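You operate a simulated robot arm through the tools that you are given. There is no shell and no other tool.

You run a simulated robot arm. Do the job below in one go: nothing can be reset, and whatever is moved stays where it is left.

## Task
Put things in order on the top of the far table. At the end: the iron ingot (marked "L39") from the top of the far table stands where the clear glass jar stood; the clear glass jar stands where the clear tall beaker stood; the clear tall beaker from the top of the far table is on the black cover board; the green dropper bottle from the top of the far table is on the grey iron plate (marked "V19"); whatever was shut is shut again. Leave all else as you found it, and nothing knocked over. Set down upright: tall beaker, dropper bottle.

The check looks at the end state, three seconds after you hand in, the way a careful person would. Anything else that was tipped, shoved, dropped, spilled or broken makes it a failure. Lids that push on must go on centred and level and be pressed home; caps that screw on are set level and turned clockwise until they are tight.

## Robot
A 6-joint arm with a two-finger gripper, fixed in place. Base frame: the origin is at the foot of the arm, x ahead of it, y to its left, z up; the work surface is at about z = 0. Units: mm, degrees, N and s.
With the tool pointing down near the work surface it reaches from about 240 to 620 mm from the base axis. Its first joint turns from -66.0 to 66.0 degrees. Payload 1.37 kg.
The TCP is the grasp point between the finger pads, 22 mm short of the fingertips. In the tool frame z runs along the fingers and y along their closing line. The gripper opens to 92 mm. The gripper's body begins 65 mm behind the TCP.
Orientation is told as [roll, pitch, yaw] about the base's x, y, z axes, in that order, counted from this pose: with the fingers straight down and closing along the base's y, the tool's x points along the base's -x, its y along +y and its z along -z.

## Interface
- The arm moves only by the tool play_rows. Its argument "deltas" is a list of rows, each a list of 7 numbers: the opening, from 0 (shut) to 1 (fully open), then the shift along the base's x, y, z in mm, then the turn, a rotation vector about the base's x, y, z in degrees. In form: [[hand, tx, ty, tz, ax, ay, az], ...]. A call has 1 to 20 rows; each row is the pose to reach, as a shift and turn from the pose commanded when the call began. Each row takes 0.2 s and may step no farther than 50 mm and 8.6 degrees from the row before; otherwise, or with a gripper value out of range, the whole call is refused. Where a pose cannot be reached the arm comes as near as it can. A force on the tool above 40 N (or 10 N above the force at the start of the call, whichever is more), or a blocked arm, ends the call early, and 0.2 s more pass. Each finger halts on what it meets, pressing with about 26 N; the grip force reading is that of the motor and also rises with nothing between the fingers. The clock runs only during rows and for 0.2 s after the last one: add rows that repeat a pose to give the fingers time. It gives the time, the measured TCP pose, the force on the tool (base axes), the opening and the grip force at its end, in the units of the frame above (readings bear some noise), with the torque about the TCP (base axes, N m) and any sound that the robot's microphone picked up.
- Cameras (640 x 400 px; columns grow to the right, rows downward): "scene" is fixed at [40.5, -440.6, 577]; the picture's right is [0.70, -0.71, 0.00], its down [-0.45, -0.44, -0.78] and it looks along [0.55, 0.55, -0.63] (base axes); focal length 293 px, centre (320, 200). "wrist" rides on the gripper at [71, 19, -102] in the tool frame; the picture's right is [-0.26, 0.97, 0.00], its down [-0.75, -0.20, -0.63] and it looks along [-0.60, -0.16, 0.78] (tool axes); focal length 280 px, centre (320, 200). There is no depth. A picture from a camera that has moved, and an enlarged one, comes with that camera's place and axes in the base frame and with its lens.
- camera(camera): a new picture of that camera. The clock stands still meanwhile.
- close_up(camera, box): a new picture of the part [left, top, right, bottom] of that camera's present view, enlarged. The clock stands still meanwhile.
- hand_in(): hands the job in; it is judged then, once.

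Places have to be worked out from the pictures, the camera data and where the tool is seen. Open the gripper and draw the arm clear of the work before you hand the job in, unless the task says otherwise.

The tools are called as a command line: name --pt "numbers of a row" for each row, then --argument value for the rest, lists and objects as JSON in quotes. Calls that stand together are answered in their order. play_rows: Moves the arm, as the interface text tells. Its arguments: {"type":"object","properties":{"deltas":{"type":"array"}},"required":["deltas"]} The other tools are called the same way: camera (camera) takes a picture; close_up (camera, box) takes an enlarged picture of a part of a camera's view; hand_in () hands the job in.

At the start:

```text
clock: 0.0
eef_pos: [444.8, 142.8, 345.8]
tool_rot: [0.1, 0.0, 0.1]
ft_force: [0.5, -0.1, 0.8]
moment: [0.02, 0.03, 0.0]
opening: 91.8
grip_force: 0.0
```

scene: 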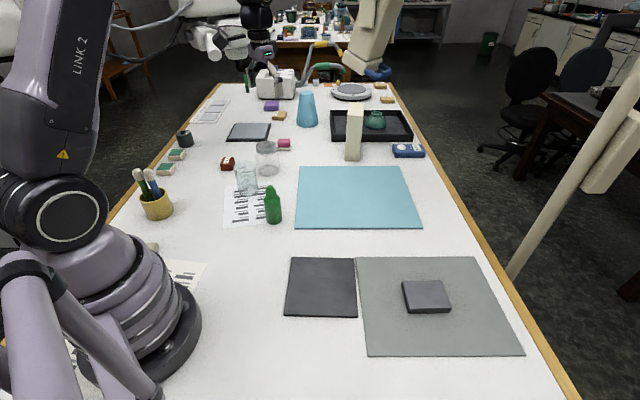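
wrist: 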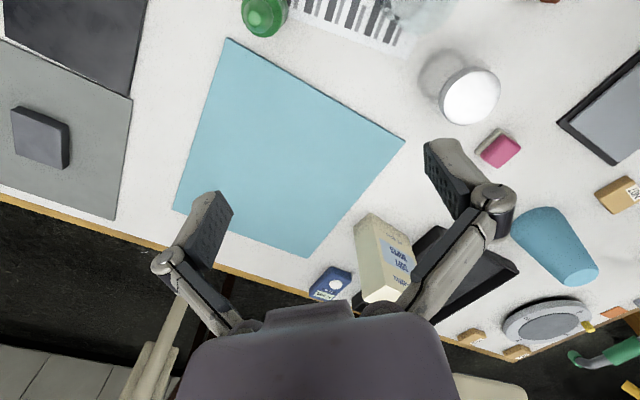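

I'll start by looking at the scene more closely to identify the objects and read their markings.

close_up --camera "scene" --box '[200, 120, 360, 240]'

close_up --camera "scene" --box '[270, 240, 550, 380]'

close_up --camera "scene" --box '[230, 70, 430, 180]'

close_up --camera "scene" --box '[120, 100, 300, 240]'

```text
3.33 times, centred on (280, 180) of scene
camera zoom: at [40.5, -440.6, 577.0], right [0.7, -0.71, 0.0], down [-0.45, -0.44, -0.78], along [0.55, 0.55, -0.63], focal length 975 px, centre (453, 267)
```

zoom: 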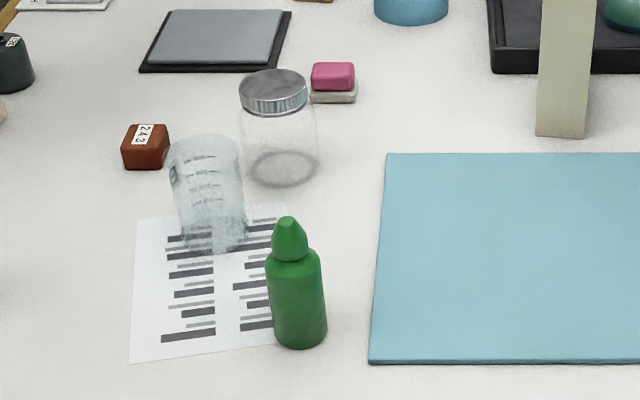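

```text
2.29 times, centred on (410, 310) of scene
camera zoom: at [40.5, -440.6, 577.0], right [0.7, -0.71, 0.0], down [-0.45, -0.44, -0.78], along [0.55, 0.55, -0.63], focal length 669 px, centre (114, -51)
```

zoom: 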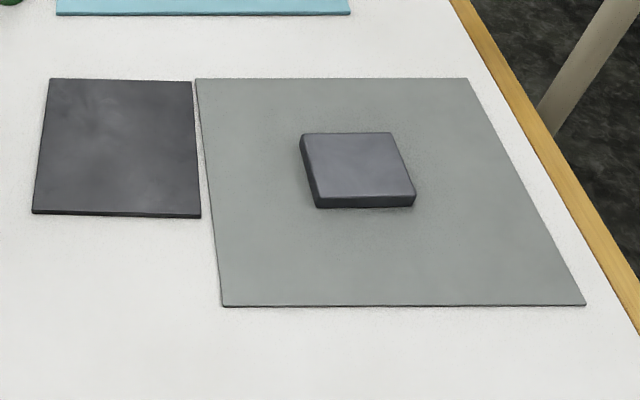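

```text
3.20 times, centred on (330, 125) of scene
camera zoom: at [40.5, -440.6, 577.0], right [0.7, -0.71, 0.0], down [-0.45, -0.44, -0.78], along [0.55, 0.55, -0.63], focal length 936 px, centre (288, 440)
```

zoom: 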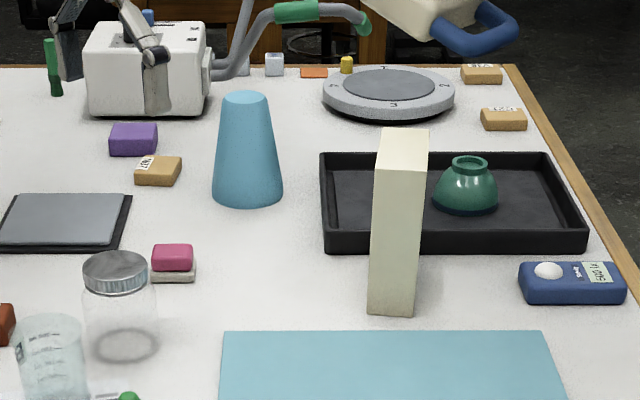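

```text
2.86 times, centred on (210, 170) of scene
camera zoom: at [40.5, -440.6, 577.0], right [0.7, -0.71, 0.0], down [-0.45, -0.44, -0.78], along [0.55, 0.55, -0.63], focal length 836 px, centre (634, 286)
```

zoom: 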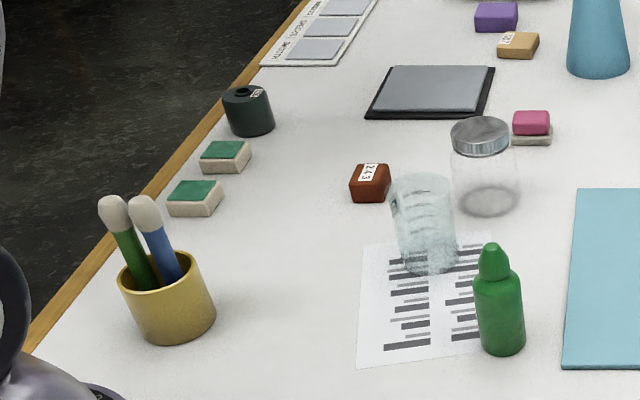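

The dark block on the grey sheet and the brown labelled block are both candidates for the marked items. I'll zoom in further on both labels and use the wrist camera too.

close_up --camera "scene" --box '[212, 150, 244, 174]'

close_up --camera "scene" --box '[395, 270, 459, 318]'

close_up --camera "wrist" --box '[0, 20, 160, 200]'

close_up --camera "scene" --box '[225, 165, 305, 230]'

close_up --camera "wrist" --box '[230, 0, 640, 200]'

```text
16.00 times, centred on (228, 162) of scene
camera zoom: at [40.5, -440.6, 577.0], right [0.7, -0.71, 0.0], down [-0.45, -0.44, -0.78], along [0.55, 0.55, -0.63], focal length 4681 px, centre (1792, 808)
```

zoom: 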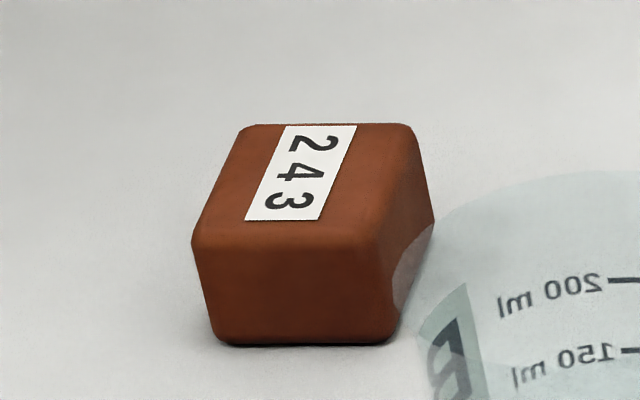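

```text
8.33 times, centred on (427, 294) of scene
camera zoom: at [40.5, -440.6, 577.0], right [0.7, -0.71, 0.0], down [-0.45, -0.44, -0.78], along [0.55, 0.55, -0.63], focal length 2438 px, centre (-572, -583)
```

zoom: 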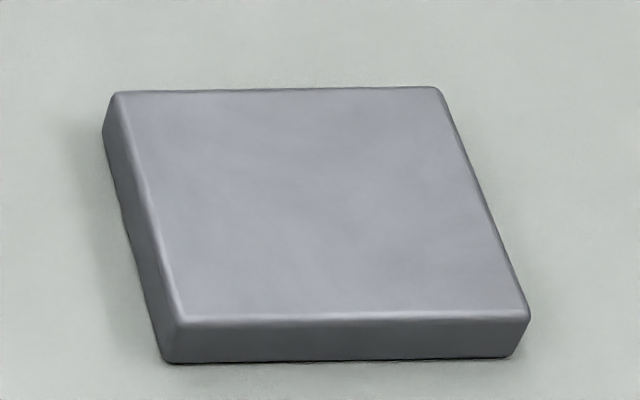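

```text
2.22 times, centred on (80, 110) of wrist
camera zoom: at [374.3, 162.0, 445.4], right [0.26, 0.97, 0.0], down [0.75, -0.2, 0.63], along [0.6, -0.16, -0.78], focal length 623 px, centre (853, 400)
```

zoom: 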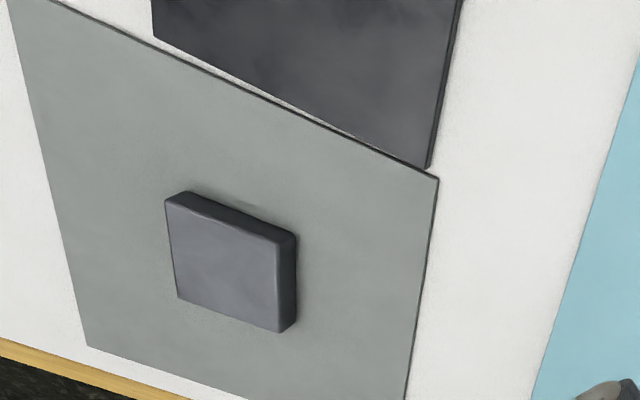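

```text
6.15 times, centred on (265, 198) of scene
camera zoom: at [40.5, -440.6, 577.0], right [0.7, -0.71, 0.0], down [-0.45, -0.44, -0.78], along [0.55, 0.55, -0.63], focal length 1800 px, centre (658, 215)
```

zoom: 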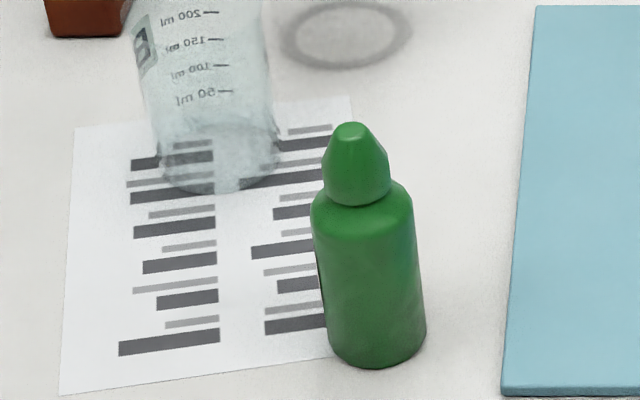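

```text
1.56 times, centred on (435, 100) of wrist
camera zoom: at [374.3, 162.0, 445.4], right [0.26, 0.97, 0.0], down [0.75, -0.2, 0.63], along [0.6, -0.16, -0.78], focal length 438 px, centre (140, 356)
```

zoom: 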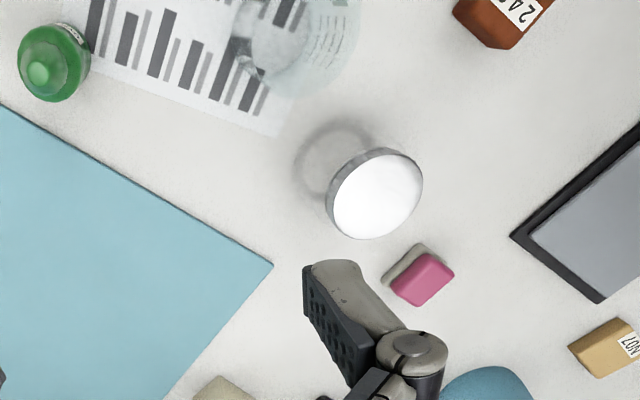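

No "L39" or "V19" label is visible on the dark block's top or on the near faces. I'll zoom the wrist view onto its far faces and onto the other items.

close_up --camera "wrist" --box '[0, 95, 80, 175]'

close_up --camera "scene" --box '[235, 75, 315, 130]'

close_up --camera "scene" --box '[320, 70, 430, 165]'

close_up --camera "scene" --box '[130, 90, 240, 220]'

close_up --camera "scene" --box '[120, 220, 280, 400]'

```text
5.00 times, centred on (40, 135) of wrist
camera zoom: at [374.3, 162.0, 445.4], right [0.26, 0.97, 0.0], down [0.75, -0.2, 0.63], along [0.6, -0.16, -0.78], focal length 1402 px, centre (1720, 525)
```

zoom: 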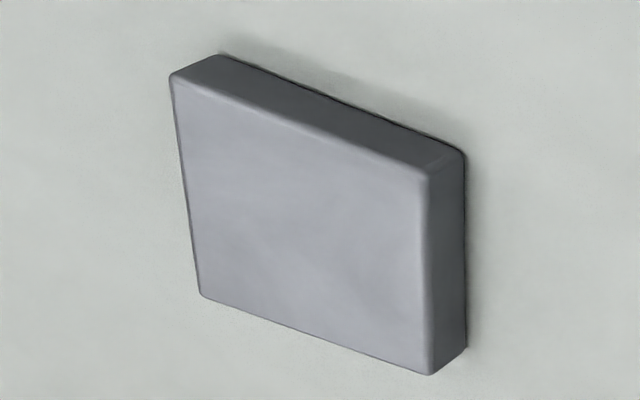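

```text
7.27 times, centred on (275, 102) of scene
camera zoom: at [40.5, -440.6, 577.0], right [0.7, -0.71, 0.0], down [-0.45, -0.44, -0.78], along [0.55, 0.55, -0.63], focal length 2128 px, centre (647, 909)
```

zoom: 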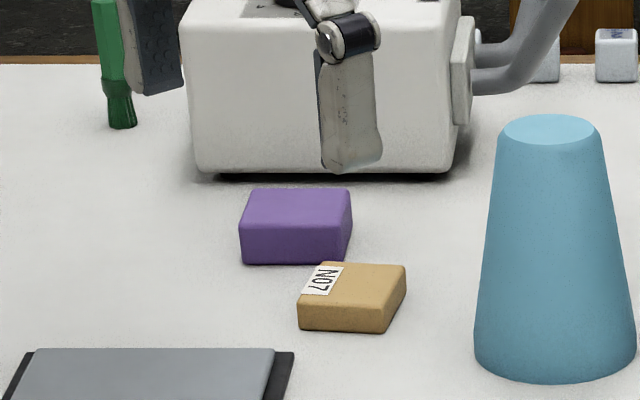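

```text
4.21 times, centred on (375, 118) of scene
camera zoom: at [40.5, -440.6, 577.0], right [0.7, -0.71, 0.0], down [-0.45, -0.44, -0.78], along [0.55, 0.55, -0.63], focal length 1232 px, centre (88, 547)
```

zoom: 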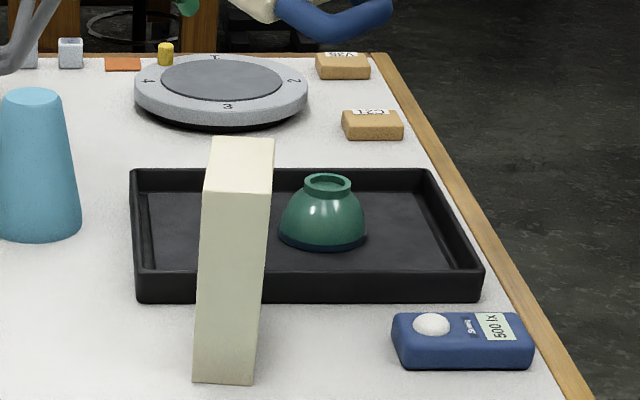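

```text
3.08 times, centred on (185, 155) of scene
camera zoom: at [40.5, -440.6, 577.0], right [0.7, -0.71, 0.0], down [-0.45, -0.44, -0.78], along [0.55, 0.55, -0.63], focal length 900 px, centre (735, 338)
```

zoom: 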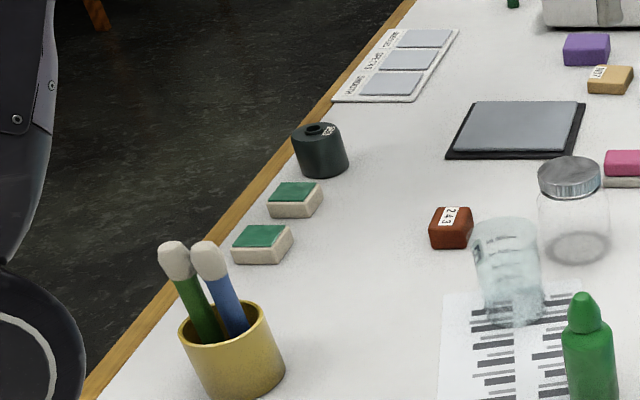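

```text
2.22 times, centred on (200, 310) of scene
camera zoom: at [40.5, -440.6, 577.0], right [0.7, -0.71, 0.0], down [-0.45, -0.44, -0.78], along [0.55, 0.55, -0.63], focal length 650 px, centre (587, -44)
```

zoom: 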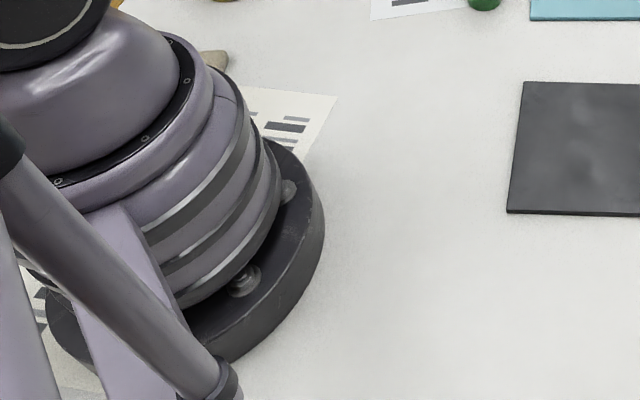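

The block's two far faces and top carry no mark, so only its right-hand face (+x, -y) is unseen. I'll move the arm over there, well above everything, and turn the wrist so the camera can see that face and the grey sheet.

play_rows --pt "1 0.4 -45 -10 0 0 8.3" --pt "1 0.8 -90 -20 0 0 16.6" --pt "1 1.2 -135 -30 0 0 24.9" --pt "1 1.6 -180 -40 0 0 33.2" --pt "1 2 -225 -50 0 0 41.5" --pt "1 2.4 -270 -60 0 0 49.8" --pt "1 2.8 -315 -70 0 0 58.1" --pt "1 3.2 -360 -80 0 0 66.4" --pt "1 3.6 -405 -90 0 0 74.7" --pt "1 4 -450 -100 0 0 83" --pt "1 4.4 -495 -110 0 0 91.3" --pt "1 4.8 -540 -120 0 0 99.6" --pt "1 4.8 -540 -120 0 0 99.6"

camera --camera "wrist"

camera --camera "scene"

```text
clock: 2.8
eef_pos: [450.4, -397.2, 224.4]
tool_rot: [0.1, 0.0, 99.7]
ft_force: [-0.2, -0.5, 0.0]
moment: [-0.02, -0.02, 0.02]
opening: 92.1
grip_force: 0.1
```

```text
taken
camera wrist: at [443.4, -470.8, 325.1], right [-1.0, 0.1, 0.0], down [0.08, 0.78, 0.63], along [0.06, 0.62, -0.78], focal length 280 px, centre (320, 200)
```

wrist: 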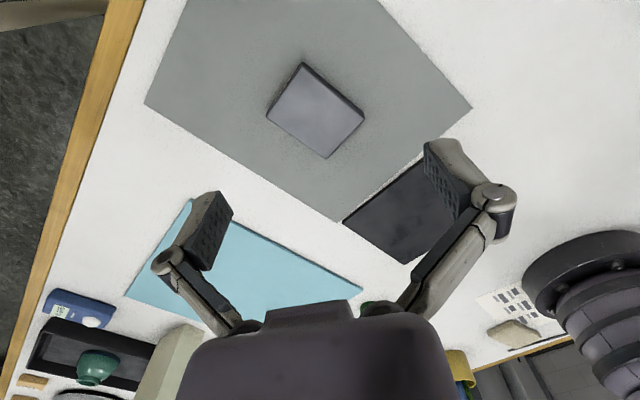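

```text
taken
```

scene: 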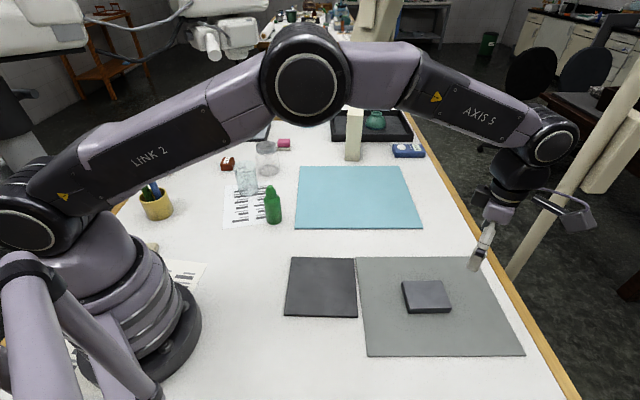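

The wrist camera now looks from the far right side of the block. I'll zoom in on it.

close_up --camera "wrist" --box '[255, 50, 375, 170]'

close_up --camera "wrist" --box '[130, 0, 480, 230]'

close_up --camera "wrist" --box '[440, 220, 640, 400]'

```text
3.33 times, centred on (315, 110) of wrist
camera zoom: at [443.4, -470.8, 325.1], right [-1.0, 0.1, 0.0], down [0.08, 0.78, 0.63], along [0.06, 0.62, -0.78], focal length 935 px, centre (337, 500)
```

zoom: 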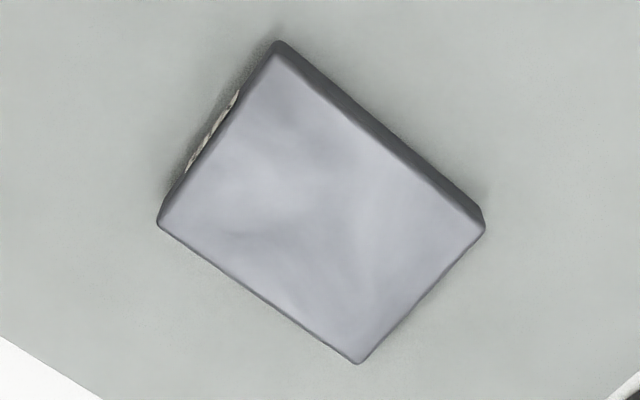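

```text
1.74 times, centred on (305, 115) of wrist
camera zoom: at [443.4, -470.8, 325.1], right [-1.0, 0.1, 0.0], down [0.08, 0.78, 0.63], along [0.06, 0.62, -0.78], focal length 488 px, centre (346, 348)
```

zoom: 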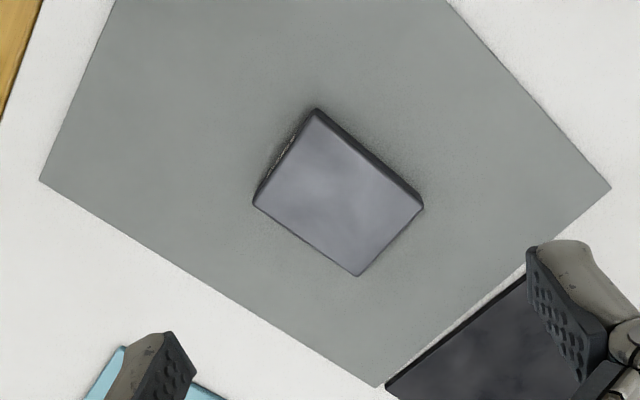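

```text
2.22 times, centred on (540, 310) of wrist
camera zoom: at [443.4, -470.8, 325.1], right [-1.0, 0.1, 0.0], down [0.08, 0.78, 0.63], along [0.06, 0.62, -0.78], focal length 623 px, centre (-169, -44)
```

zoom: 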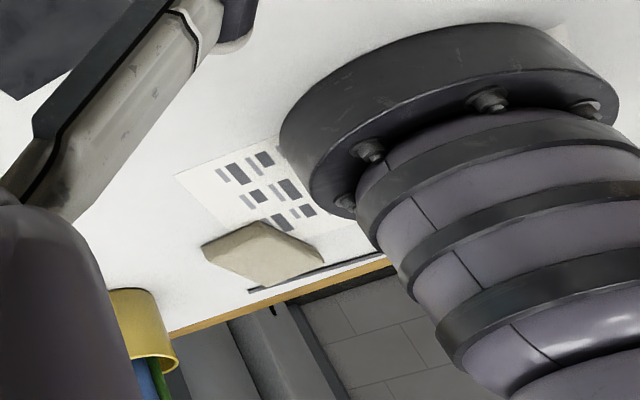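

There is a white sticker on the block's right-hand face. I'll zoom in tightly to read it from here.

close_up --camera "wrist" --box '[272, 76, 296, 104]'

```text
14.29 times, centred on (284, 90) of wrist
camera zoom: at [443.4, -470.8, 325.1], right [-1.0, 0.1, 0.0], down [0.08, 0.78, 0.63], along [0.06, 0.62, -0.78], focal length 4006 px, centre (834, 1771)
```

zoom: 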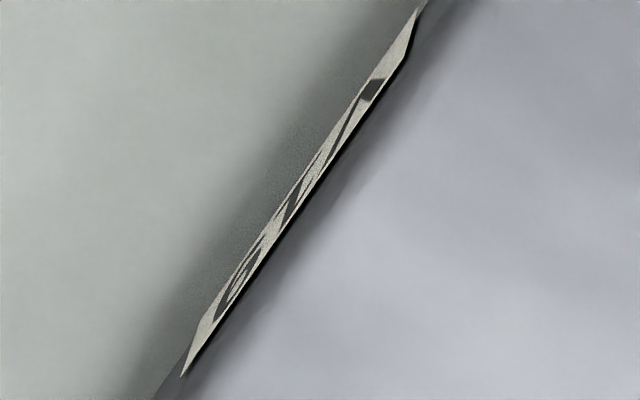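

The sticker may read "L39", but the view is too oblique. I'll turn the wrist further and go lower for a clearer view.

play_rows --pt "1 3 -2 -18 0 0 7" --pt "1 6 -4 -36 0 0 14" --pt "1 9 -6 -54 0 0 21" --pt "1 12 -8 -72 0 0 28" --pt "1 15 -10 -90 0 0 35" --pt "1 15 -10 -90 0 0 35"

camera --camera "wrist"

```text
clock: 4.2
eef_pos: [473.2, -390.9, 134.9]
tool_rot: [0.8, 0.1, 133.6]
ft_force: [0.4, -0.4, -0.2]
moment: [0.01, -0.01, 0.0]
opening: 92.0
grip_force: 0.2
out of reach, approached as far as the arm can: row 5, 6
```

```text
taken
camera wrist: at [510.6, -455.9, 235.4], right [-0.88, -0.48, 0.01], down [-0.37, 0.69, 0.62], along [-0.3, 0.54, -0.78], focal length 280 px, centre (320, 200)
```

wrist: 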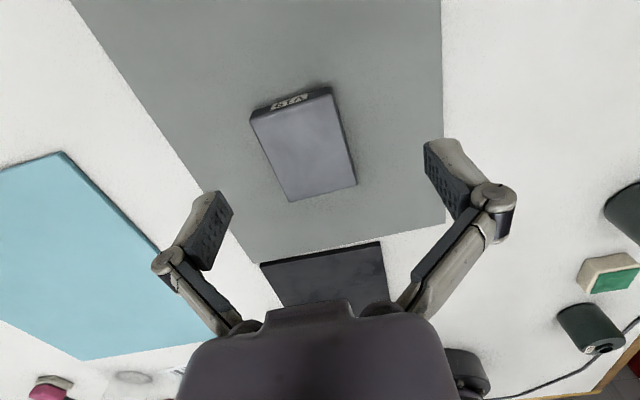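

close_up --camera "wrist" --box '[245, 80, 345, 130]'

close_up --camera "wrist" --box '[540, 150, 640, 400]'

```text
6.40 times, centred on (295, 105) of wrist
camera zoom: at [510.6, -455.9, 235.4], right [-0.88, -0.48, 0.01], down [-0.37, 0.69, 0.62], along [-0.3, 0.54, -0.78], focal length 1794 px, centre (480, 808)
```

zoom: 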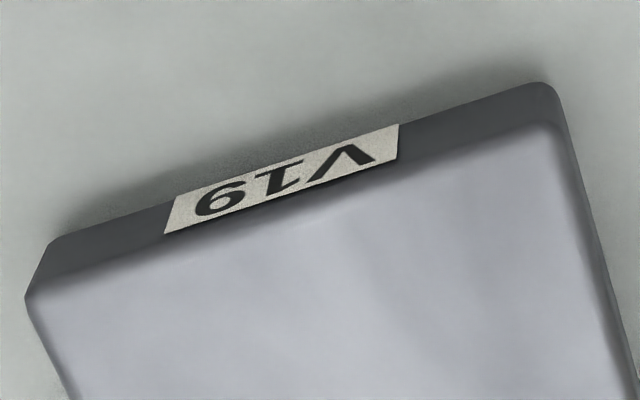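

```text
1.60 times, centred on (590, 275) of wrist
camera zoom: at [510.6, -455.9, 235.4], right [-0.88, -0.48, 0.01], down [-0.37, 0.69, 0.62], along [-0.3, 0.54, -0.78], focal length 449 px, centre (-112, 80)
```

zoom: 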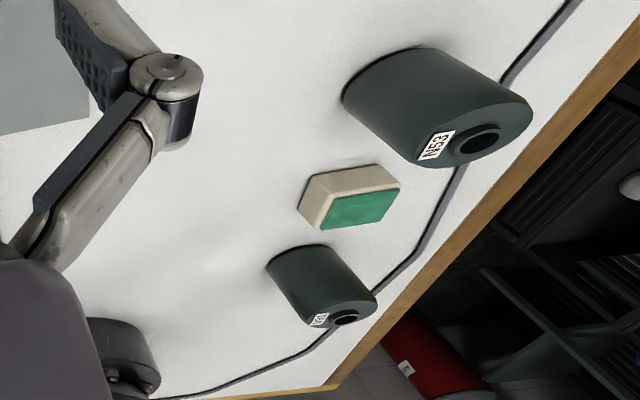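

The block is marked "V19", so it is the grey iron plate and the bottle's target. The "L39" ingot must be somewhere else. I'll look at the black board's edges and the rest of the table to find it.

close_up --camera "wrist" --box '[240, 230, 400, 310]'

close_up --camera "scene" --box '[275, 245, 375, 325]'

close_up --camera "wrist" --box '[0, 330, 200, 400]'

camera --camera "scene"

```text
4.00 times, centred on (320, 270) of wrist
camera zoom: at [510.6, -455.9, 235.4], right [-0.88, -0.48, 0.01], down [-0.37, 0.69, 0.62], along [-0.3, 0.54, -0.78], focal length 1122 px, centre (320, -80)
```

zoom: 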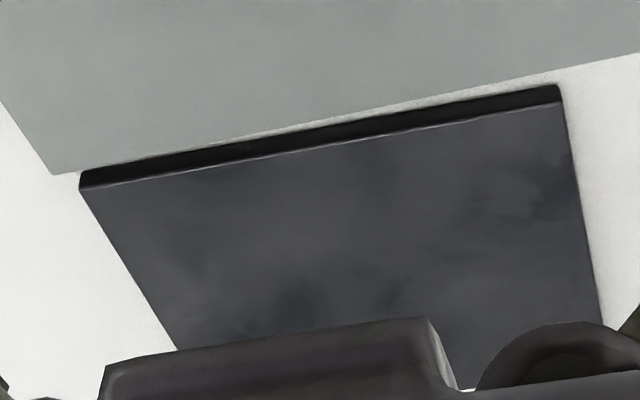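

```text
5.00 times, centred on (325, 285) of scene
camera zoom: at [40.5, -440.6, 577.0], right [0.7, -0.71, 0.0], down [-0.45, -0.44, -0.78], along [0.55, 0.55, -0.63], focal length 1463 px, centre (295, -225)
```

zoom: 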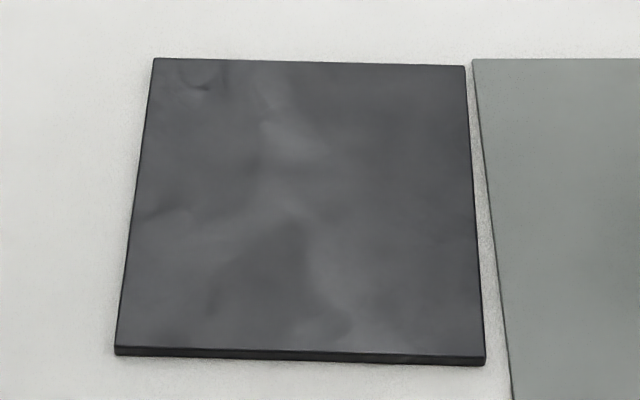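

```text
3.20 times, centred on (100, 365) of wrist
camera zoom: at [510.6, -455.9, 235.4], right [-0.88, -0.48, 0.01], down [-0.37, 0.69, 0.62], along [-0.3, 0.54, -0.78], focal length 897 px, centre (1024, -328)
```

zoom: 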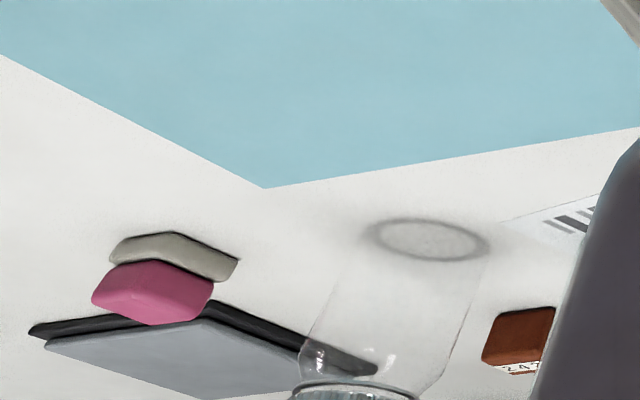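

```text
taken
```

scene: 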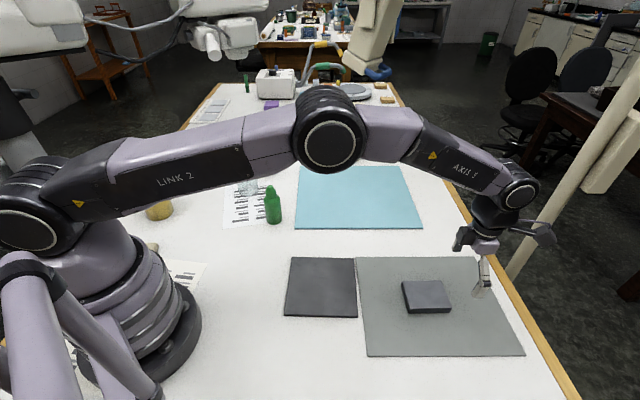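

Neither the board nor the visible tabletop shows any other ingot so far. I'll raise the arm back over the middle and survey the left and front areas with the wrist camera.

play_rows --pt "1 -7 19 17 0 0 -8.4" --pt "1 -14 38 34 0 0 -16.8" --pt "1 -21 57 51 0 0 -25.2" --pt "1 -28 76 68 0 0 -33.6" --pt "1 -35 95 85 0 0 -42" --pt "1 -42 114 102 0 0 -50.4" --pt "1 -49 133 119 0 0 -58.8" --pt "1 -56 152 136 0 0 -67.2" --pt "1 -63 171 153 0 0 -75.6" --pt "1 -70 190 170 0 0 -84" --pt "1 -77 209 187 0 0 -92.4" --pt "1 -84 228 204 0 0 -100.8" --pt "1 -91 247 221 0 0 -109.2" --pt "1 -98 266 238 0 0 -117.6" --pt "1 -105 285 255 0 0 -126" --pt "1 -112 307 265 0 0 -134.4" --pt "1 -112 307 265 0 0 -134.4"

camera --camera "wrist"

camera --camera "scene"

```text
clock: 7.8
eef_pos: [363.2, -83.9, 399.4]
tool_rot: [0.1, 0.0, 0.1]
ft_force: [-1.0, -0.6, 0.3]
moment: [0.03, 0.0, 0.01]
opening: 91.9
grip_force: 0.1
```

```text
taken
camera wrist: at [292.3, -65.7, 500.3], right [0.26, 0.97, 0.0], down [0.75, -0.2, 0.63], along [0.6, -0.16, -0.78], focal length 280 px, centre (320, 200)
```

wrist: 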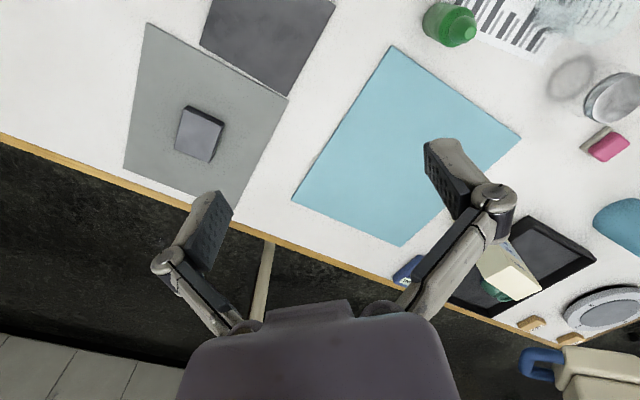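

```text
taken
```

scene: 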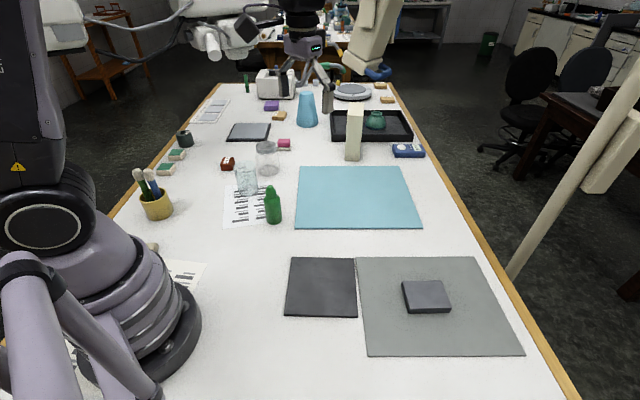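

There is still no second ingot in view. I'll turn the camera to look back toward the left-near side of the table (pen cup, paper, beaker).

play_rows --pt "1 2 13 0 0 0 8.3" --pt "1 4 26 0 0 0 16.6" --pt "1 6 39 0 0 0 24.9" --pt "1 8 52 0 0 0 33.2" --pt "1 10 65 0 0 0 41.5" --pt "1 12 78 0 0 0 49.8" --pt "1 14 91 0 0 0 58.1" --pt "1 16 104 0 0 0 66.4" --pt "1 18 117 0 0 0 74.7" --pt "1 20 130 0 0 0 83" --pt "1 22 143 0 0 0 91.3" --pt "1 24 156 0 0 0 99.6" --pt "1 26 169 0 0 0 107.9" --pt "1 28 182 0 0 0 116.2" --pt "1 30 195 0 0 0 124.5" --pt "1 32 208 0 0 0 132.8" --pt "1 34 221 0 0 0 141.1" --pt "1 37 234 0 0 0 149.4" --pt "1 37 234 0 0 0 149.4"

camera --camera "wrist"

camera --camera "scene"

```text
clock: 11.8
eef_pos: [400.5, 148.5, 399.5]
tool_rot: [0.0, 0.0, 149.7]
ft_force: [-0.1, 0.6, 0.0]
moment: [0.01, 0.01, 0.01]
opening: 92.0
grip_force: 0.0
```

```text
taken
camera wrist: at [451.3, 96.4, 500.2], right [-0.71, -0.7, 0.0], down [-0.55, 0.56, 0.63], along [-0.44, 0.45, -0.78], focal length 280 px, centre (320, 200)
```

wrist: 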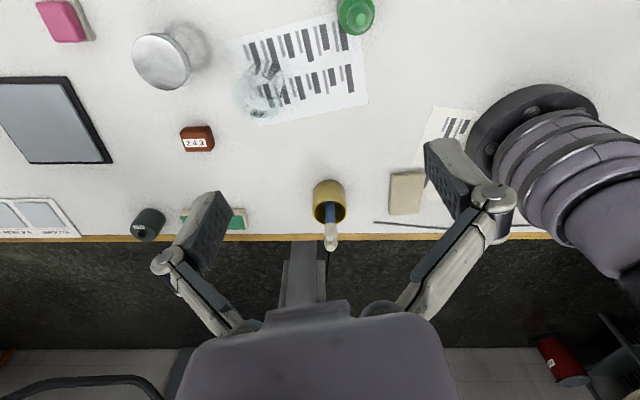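

```text
taken
```

scene: 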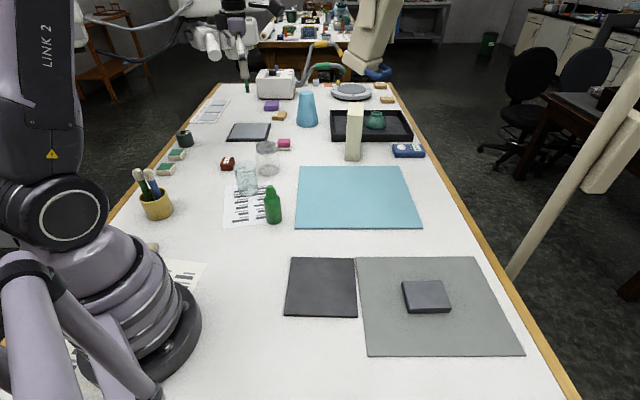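

The view is clear of any extra ingot. I'll zoom into the cup and the paper area to be thorough.

close_up --camera "wrist" --box '[280, 160, 480, 260]'

close_up --camera "wrist" --box '[120, 0, 390, 170]'

close_up --camera "scene" --box '[320, 75, 440, 165]'

close_up --camera "scene" --box '[285, 155, 435, 240]'

```text
3.20 times, centred on (380, 210) of wrist
camera zoom: at [451.3, 96.4, 500.2], right [-0.71, -0.7, 0.0], down [-0.55, 0.56, 0.63], along [-0.44, 0.45, -0.78], focal length 897 px, centre (128, 168)
```

zoom: 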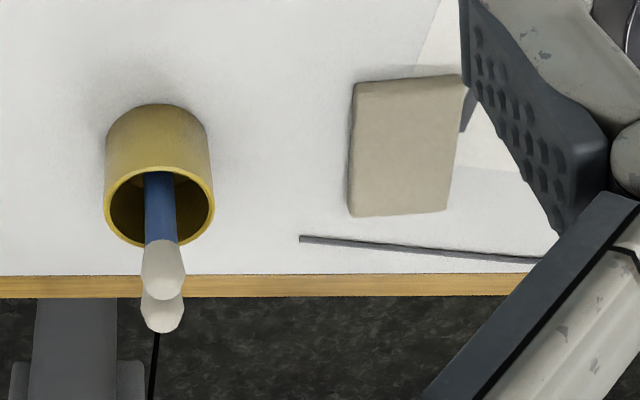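

```text
2.35 times, centred on (255, 85) of wrist
camera zoom: at [451.3, 96.4, 500.2], right [-0.71, -0.7, 0.0], down [-0.55, 0.56, 0.63], along [-0.44, 0.45, -0.78], focal length 660 px, centre (473, 471)
```

zoom: 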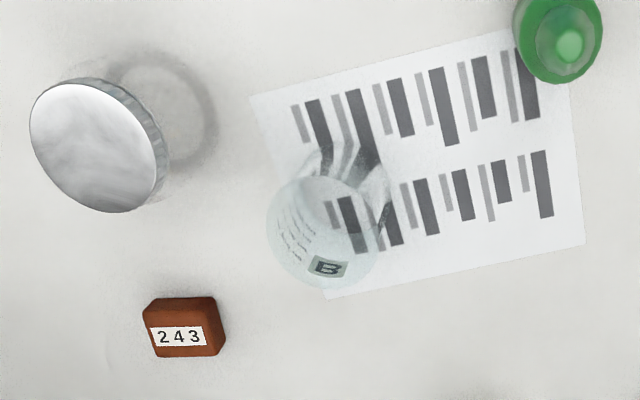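

```text
4.44 times, centred on (380, 120) of scene
camera zoom: at [40.5, -440.6, 577.0], right [0.7, -0.71, 0.0], down [-0.45, -0.44, -0.78], along [0.55, 0.55, -0.63], focal length 1300 px, centre (53, 556)
```

zoom: 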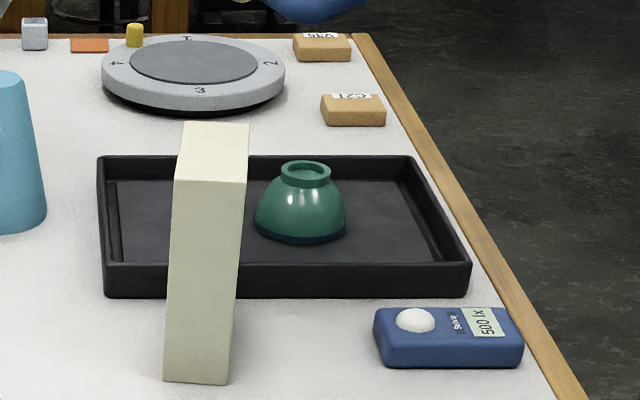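

```text
4.27 times, centred on (360, 198) of scene
camera zoom: at [40.5, -440.6, 577.0], right [0.7, -0.71, 0.0], down [-0.45, -0.44, -0.78], along [0.55, 0.55, -0.63], focal length 1248 px, centre (149, 211)
```

zoom: 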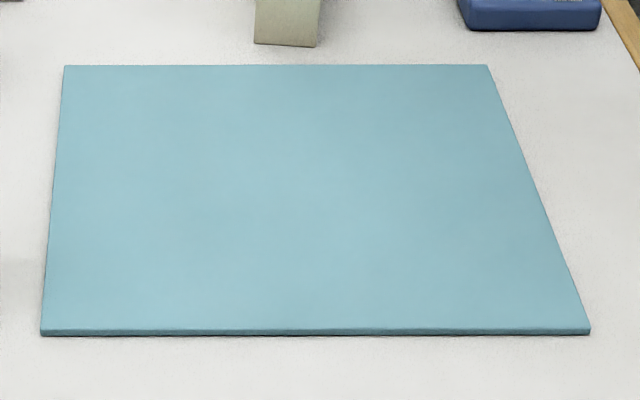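

The only place an ingot could still hide within reach is under or around the black "cover board". I'll bring the camera down for a low, close look at the board's edges.

play_rows --pt "1 -5 -10 0 0 0 -8.4" --pt "1 -10 -20 0 0 0 -16.8" --pt "1 -15 -31 0 0 0 -25.2" --pt "1 -20 -41 0 0 0 -33.6" --pt "1 -25 -52 -10 0 0 -42" --pt "1 -30 -62 -20 0 0 -50.4" --pt "1 -35 -72 -30 0 0 -58.8" --pt "1 -40 -83 -40 0 0 -67.2" --pt "1 -45 -93 -50 0 0 -75.6" --pt "1 -50 -104 -60 0 0 -84" --pt "1 -55 -114 -70 0 0 -92.4" --pt "1 -60 -124 -80 0 0 -100.8" --pt "1 -65 -135 -90 0 0 -109.2" --pt "1 -70 -145 -100 0 0 -117.6" --pt "1 -75 -156 -110 0 0 -126" --pt "1 -80 -166 -125 0 0 -134.4" --pt "1 -85 -176 -140 0 0 -142.8" --pt "1 -90 -187 -160 0 0 -151.2" --pt "1 -95 -197 -180 0 0 -159.6" --pt "1 -100 -208 -200 0 0 -168"

play_rows --pt "1 0 0 -30 0 0 -7" --pt "1 0 0 -60 0 0 -14" --pt "1 0 0 -90 0 0 -21" --pt "1 0 0 -120 0 0 -27" --pt "1 0 0 -130 0 0 -27" --pt "1 0 0 -130 0 0 -27"

camera --camera "wrist"

```text
clock: 16.0
eef_pos: [299.8, -59.3, 200.1]
tool_rot: [0.0, 0.0, -18.5]
ft_force: [0.1, -0.4, -0.5]
moment: [0.03, -0.02, 0.0]
opening: 92.0
grip_force: 0.1
```

```text
clock: 17.4
eef_pos: [299.1, -58.8, 69.1]
tool_rot: [0.0, 0.1, -45.4]
ft_force: [0.6, 0.1, -0.2]
moment: [-0.04, -0.01, 0.01]
opening: 91.6
grip_force: 0.2
```

```text
taken
camera wrist: at [263.9, 3.7, 170.1], right [0.87, 0.49, 0.0], down [0.38, -0.68, 0.63], along [0.31, -0.54, -0.78], focal length 280 px, centre (320, 200)
```

wrist: 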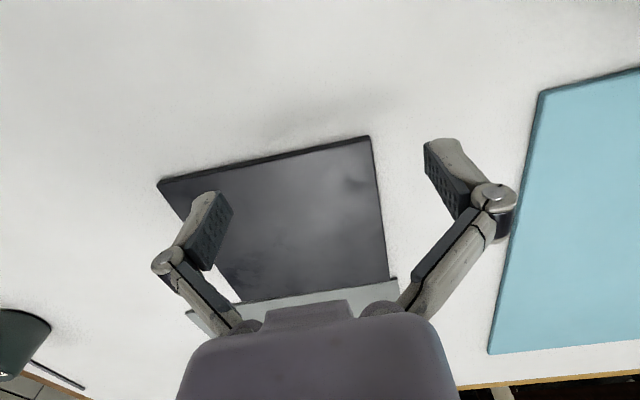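

close_up --camera "wrist" --box '[140, 120, 400, 240]'

close_up --camera "wrist" --box '[210, 120, 390, 200]'

close_up --camera "scene" --box '[270, 240, 390, 340]'

```text
2.46 times, centred on (270, 180) of wrist
camera zoom: at [263.9, 3.7, 170.1], right [0.87, 0.49, 0.0], down [0.38, -0.68, 0.63], along [0.31, -0.54, -0.78], focal length 690 px, centre (443, 249)
```

zoom: 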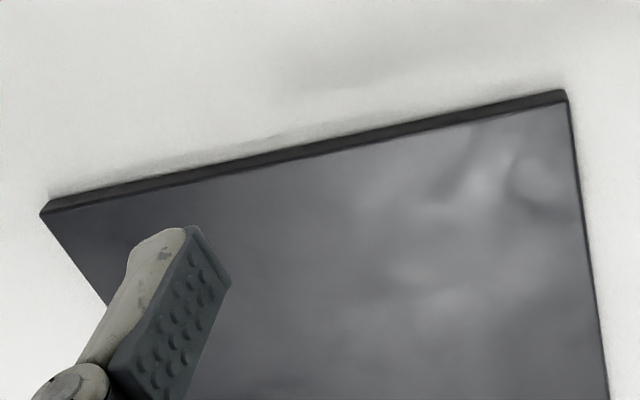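

```text
3.56 times, centred on (300, 160) of wrist
camera zoom: at [263.9, 3.7, 170.1], right [0.87, 0.49, 0.0], down [0.38, -0.68, 0.63], along [0.31, -0.54, -0.78], focal length 997 px, centre (391, 342)
```

zoom: 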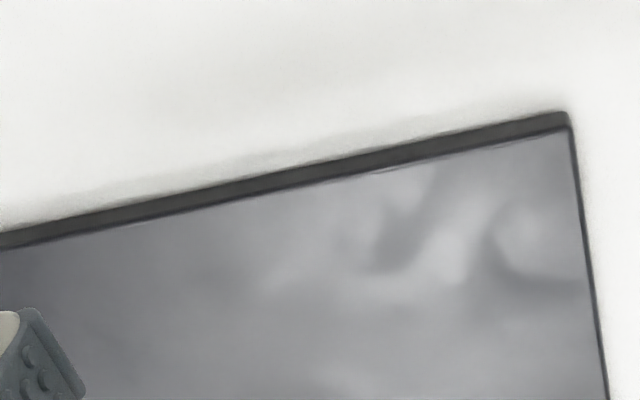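

```text
4.00 times, centred on (330, 290) of scene
camera zoom: at [40.5, -440.6, 577.0], right [0.7, -0.71, 0.0], down [-0.45, -0.44, -0.78], along [0.55, 0.55, -0.63], focal length 1170 px, centre (280, -160)
```

zoom: 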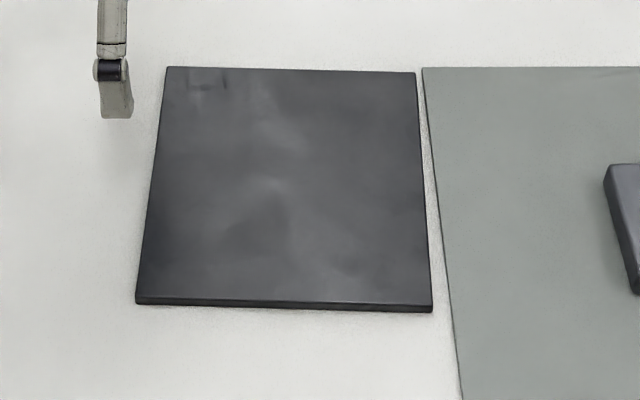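

The board looks like a 5 mm plate lying flat. I'll inspect its far side and corners from the other direction before drawing conclusions.

play_rows --pt "1 6 -4 20 0 0 -8.2" --pt "1 12 -9 40 0 0 -16.4" --pt "1 19 -14 50 0 0 -24.6" --pt "1 26 -19 50 0 0 -32.8" --pt "1 33 -24 50 0 0 -41" --pt "1 40 -29 50 0 0 -49.2" --pt "1 47 -34 50 0 0 -57.4" --pt "1 54 -39 50 0 0 -65.6" --pt "1 61 -44 50 0 0 -73.8" --pt "1 68 -49 40 0 0 -82" --pt "1 72 -51 30 0 0 -90" --pt "1 72 -51 30 0 0 -90"

camera --camera "wrist"

```text
clock: 20.0
eef_pos: [371.3, -110.0, 98.5]
tool_rot: [0.0, -0.1, -135.6]
ft_force: [0.3, -0.3, -0.3]
moment: [-0.01, 0.01, 0.05]
opening: 91.9
grip_force: 0.1
```

```text
taken
camera wrist: at [436.5, -74.8, 199.9], right [0.49, -0.87, 0.0], down [-0.68, -0.38, 0.62], along [-0.55, -0.31, -0.78], focal length 280 px, centre (320, 200)
```

wrist: 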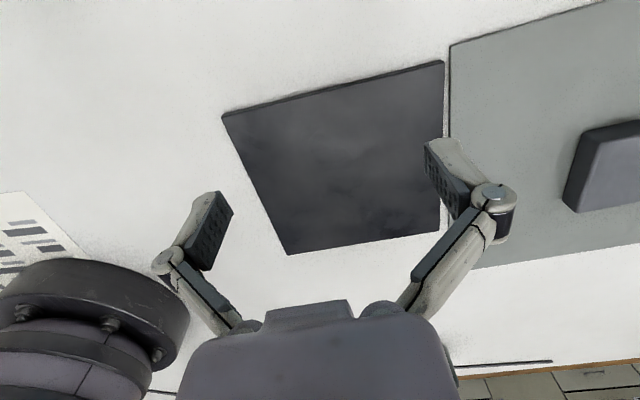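

close_up --camera "wrist" --box '[210, 50, 460, 260]'

close_up --camera "wrist" --box '[440, 300, 640, 400]'

camera --camera "scene"

```text
1.90 times, centred on (335, 155) of wrist
camera zoom: at [436.5, -74.8, 199.9], right [0.49, -0.87, 0.0], down [-0.68, -0.38, 0.62], along [-0.55, -0.31, -0.78], focal length 534 px, centre (291, 286)
```

zoom: 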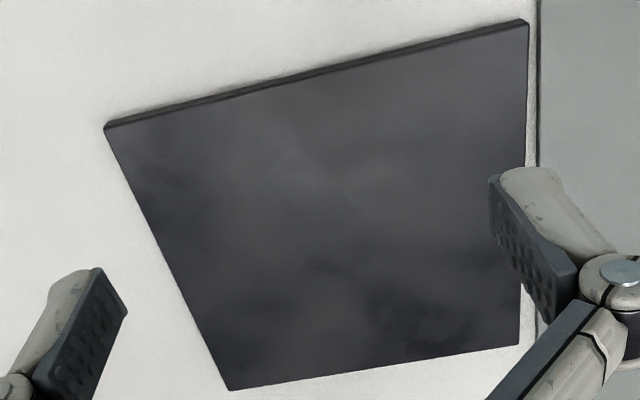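

```text
3.20 times, centred on (540, 350) of wrist
camera zoom: at [436.5, -74.8, 199.9], right [0.49, -0.87, 0.0], down [-0.68, -0.38, 0.62], along [-0.55, -0.31, -0.78], focal length 897 px, centre (-384, -280)
```

zoom: 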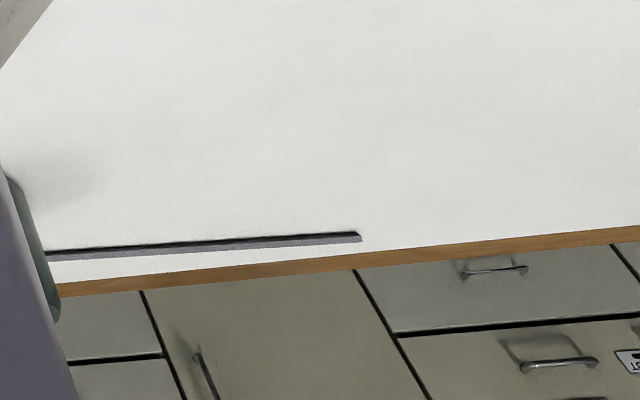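

```text
taken
```

scene: 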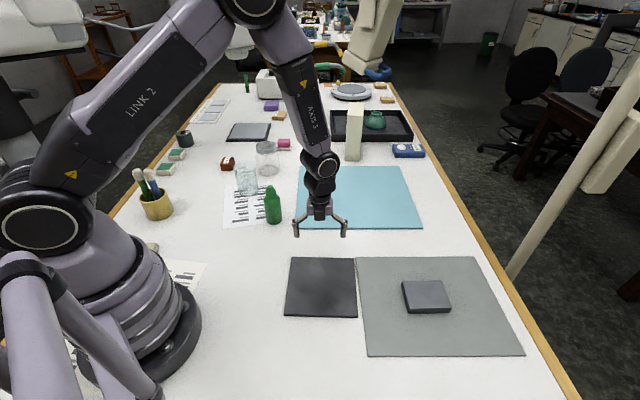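

Nothing is hidden around the board's edges. I'll check the unseen back faces of the brown block near the beaker for a second mark, and survey that far-left corner from above.

play_rows --pt "1 0 0 45 0 0 0" --pt "1 0 0 90 0 0 0" --pt "1 0 0 135 0 0 0" --pt "1 0 0 170 0 0 0" --pt "1 2 44 180 0 0 7.5" --pt "1 4 88 180 0 0 15" --pt "1 6 132 180 0 0 22.5" --pt "1 8 176 180 0 0 30" --pt "1 10 220 180 0 0 37.5" --pt "1 12 264 180 0 0 45" --pt "1 14 308 180 0 0 52.5" --pt "1 16 352 180 0 0 60" --pt "1 18 396 180 0 0 67.5" --pt "1 20 440 170 0 0 75" --pt "1 22 484 160 0 0 82.5" --pt "1 24 520 150 0 0 90" --pt "1 24 520 150 0 0 90"

camera --camera "wrist"

camera --camera "scene"

```text
clock: 23.6
eef_pos: [396.3, 410.9, 250.1]
tool_rot: [0.0, -0.1, -45.3]
ft_force: [0.4, 0.3, 0.1]
moment: [-0.04, 0.0, 0.01]
opening: 92.1
grip_force: 0.1
```

```text
taken
camera wrist: at [360.8, 475.3, 350.4], right [0.87, 0.49, 0.0], down [0.38, -0.68, 0.63], along [0.31, -0.54, -0.78], focal length 280 px, centre (320, 200)
```

wrist: 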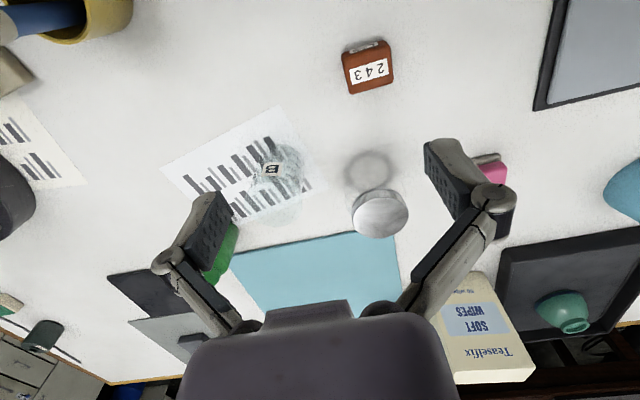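

```text
taken
```

scene: 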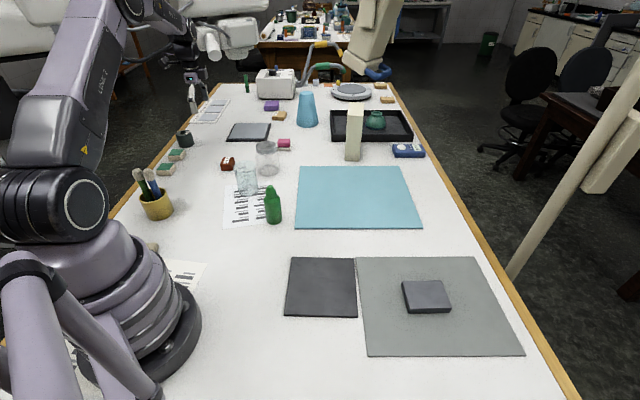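

There's something grey and metallic right behind the brown block. I'll zoom in.

close_up --camera "wrist" --box '[328, 25, 408, 105]'

close_up --camera "wrist" --box '[225, 120, 345, 230]'

close_up --camera "wrist" --box '[420, 140, 540, 240]'

```text
5.00 times, centred on (368, 65) of wrist
camera zoom: at [360.8, 475.3, 350.4], right [0.87, 0.49, 0.0], down [0.38, -0.68, 0.63], along [0.31, -0.54, -0.78], focal length 1402 px, centre (80, 875)
```

zoom: 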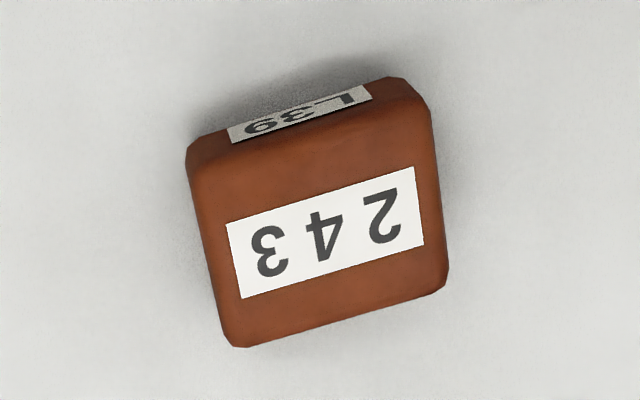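

```text
3.64 times, centred on (285, 175) of wrist
camera zoom: at [360.8, 475.3, 350.4], right [0.87, 0.49, 0.0], down [0.38, -0.68, 0.63], along [0.31, -0.54, -0.78], focal length 1020 px, centre (447, 291)
```

zoom: 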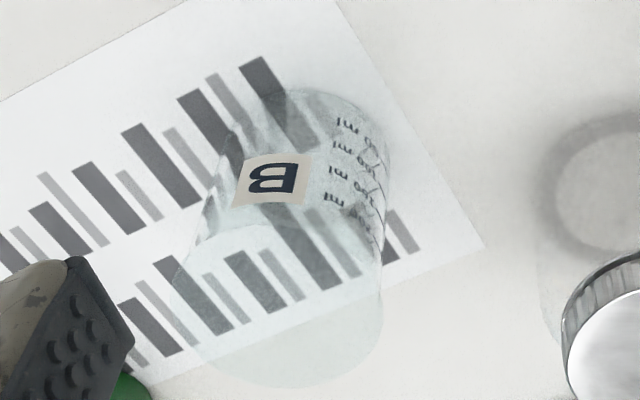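

```text
4.00 times, centred on (480, 190) of wrist
camera zoom: at [360.8, 475.3, 350.4], right [0.87, 0.49, 0.0], down [0.38, -0.68, 0.63], along [0.31, -0.54, -0.78], focal length 1122 px, centre (-320, 240)
```

zoom: 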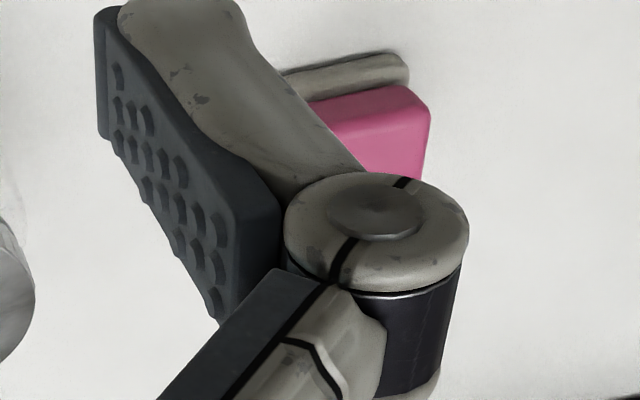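

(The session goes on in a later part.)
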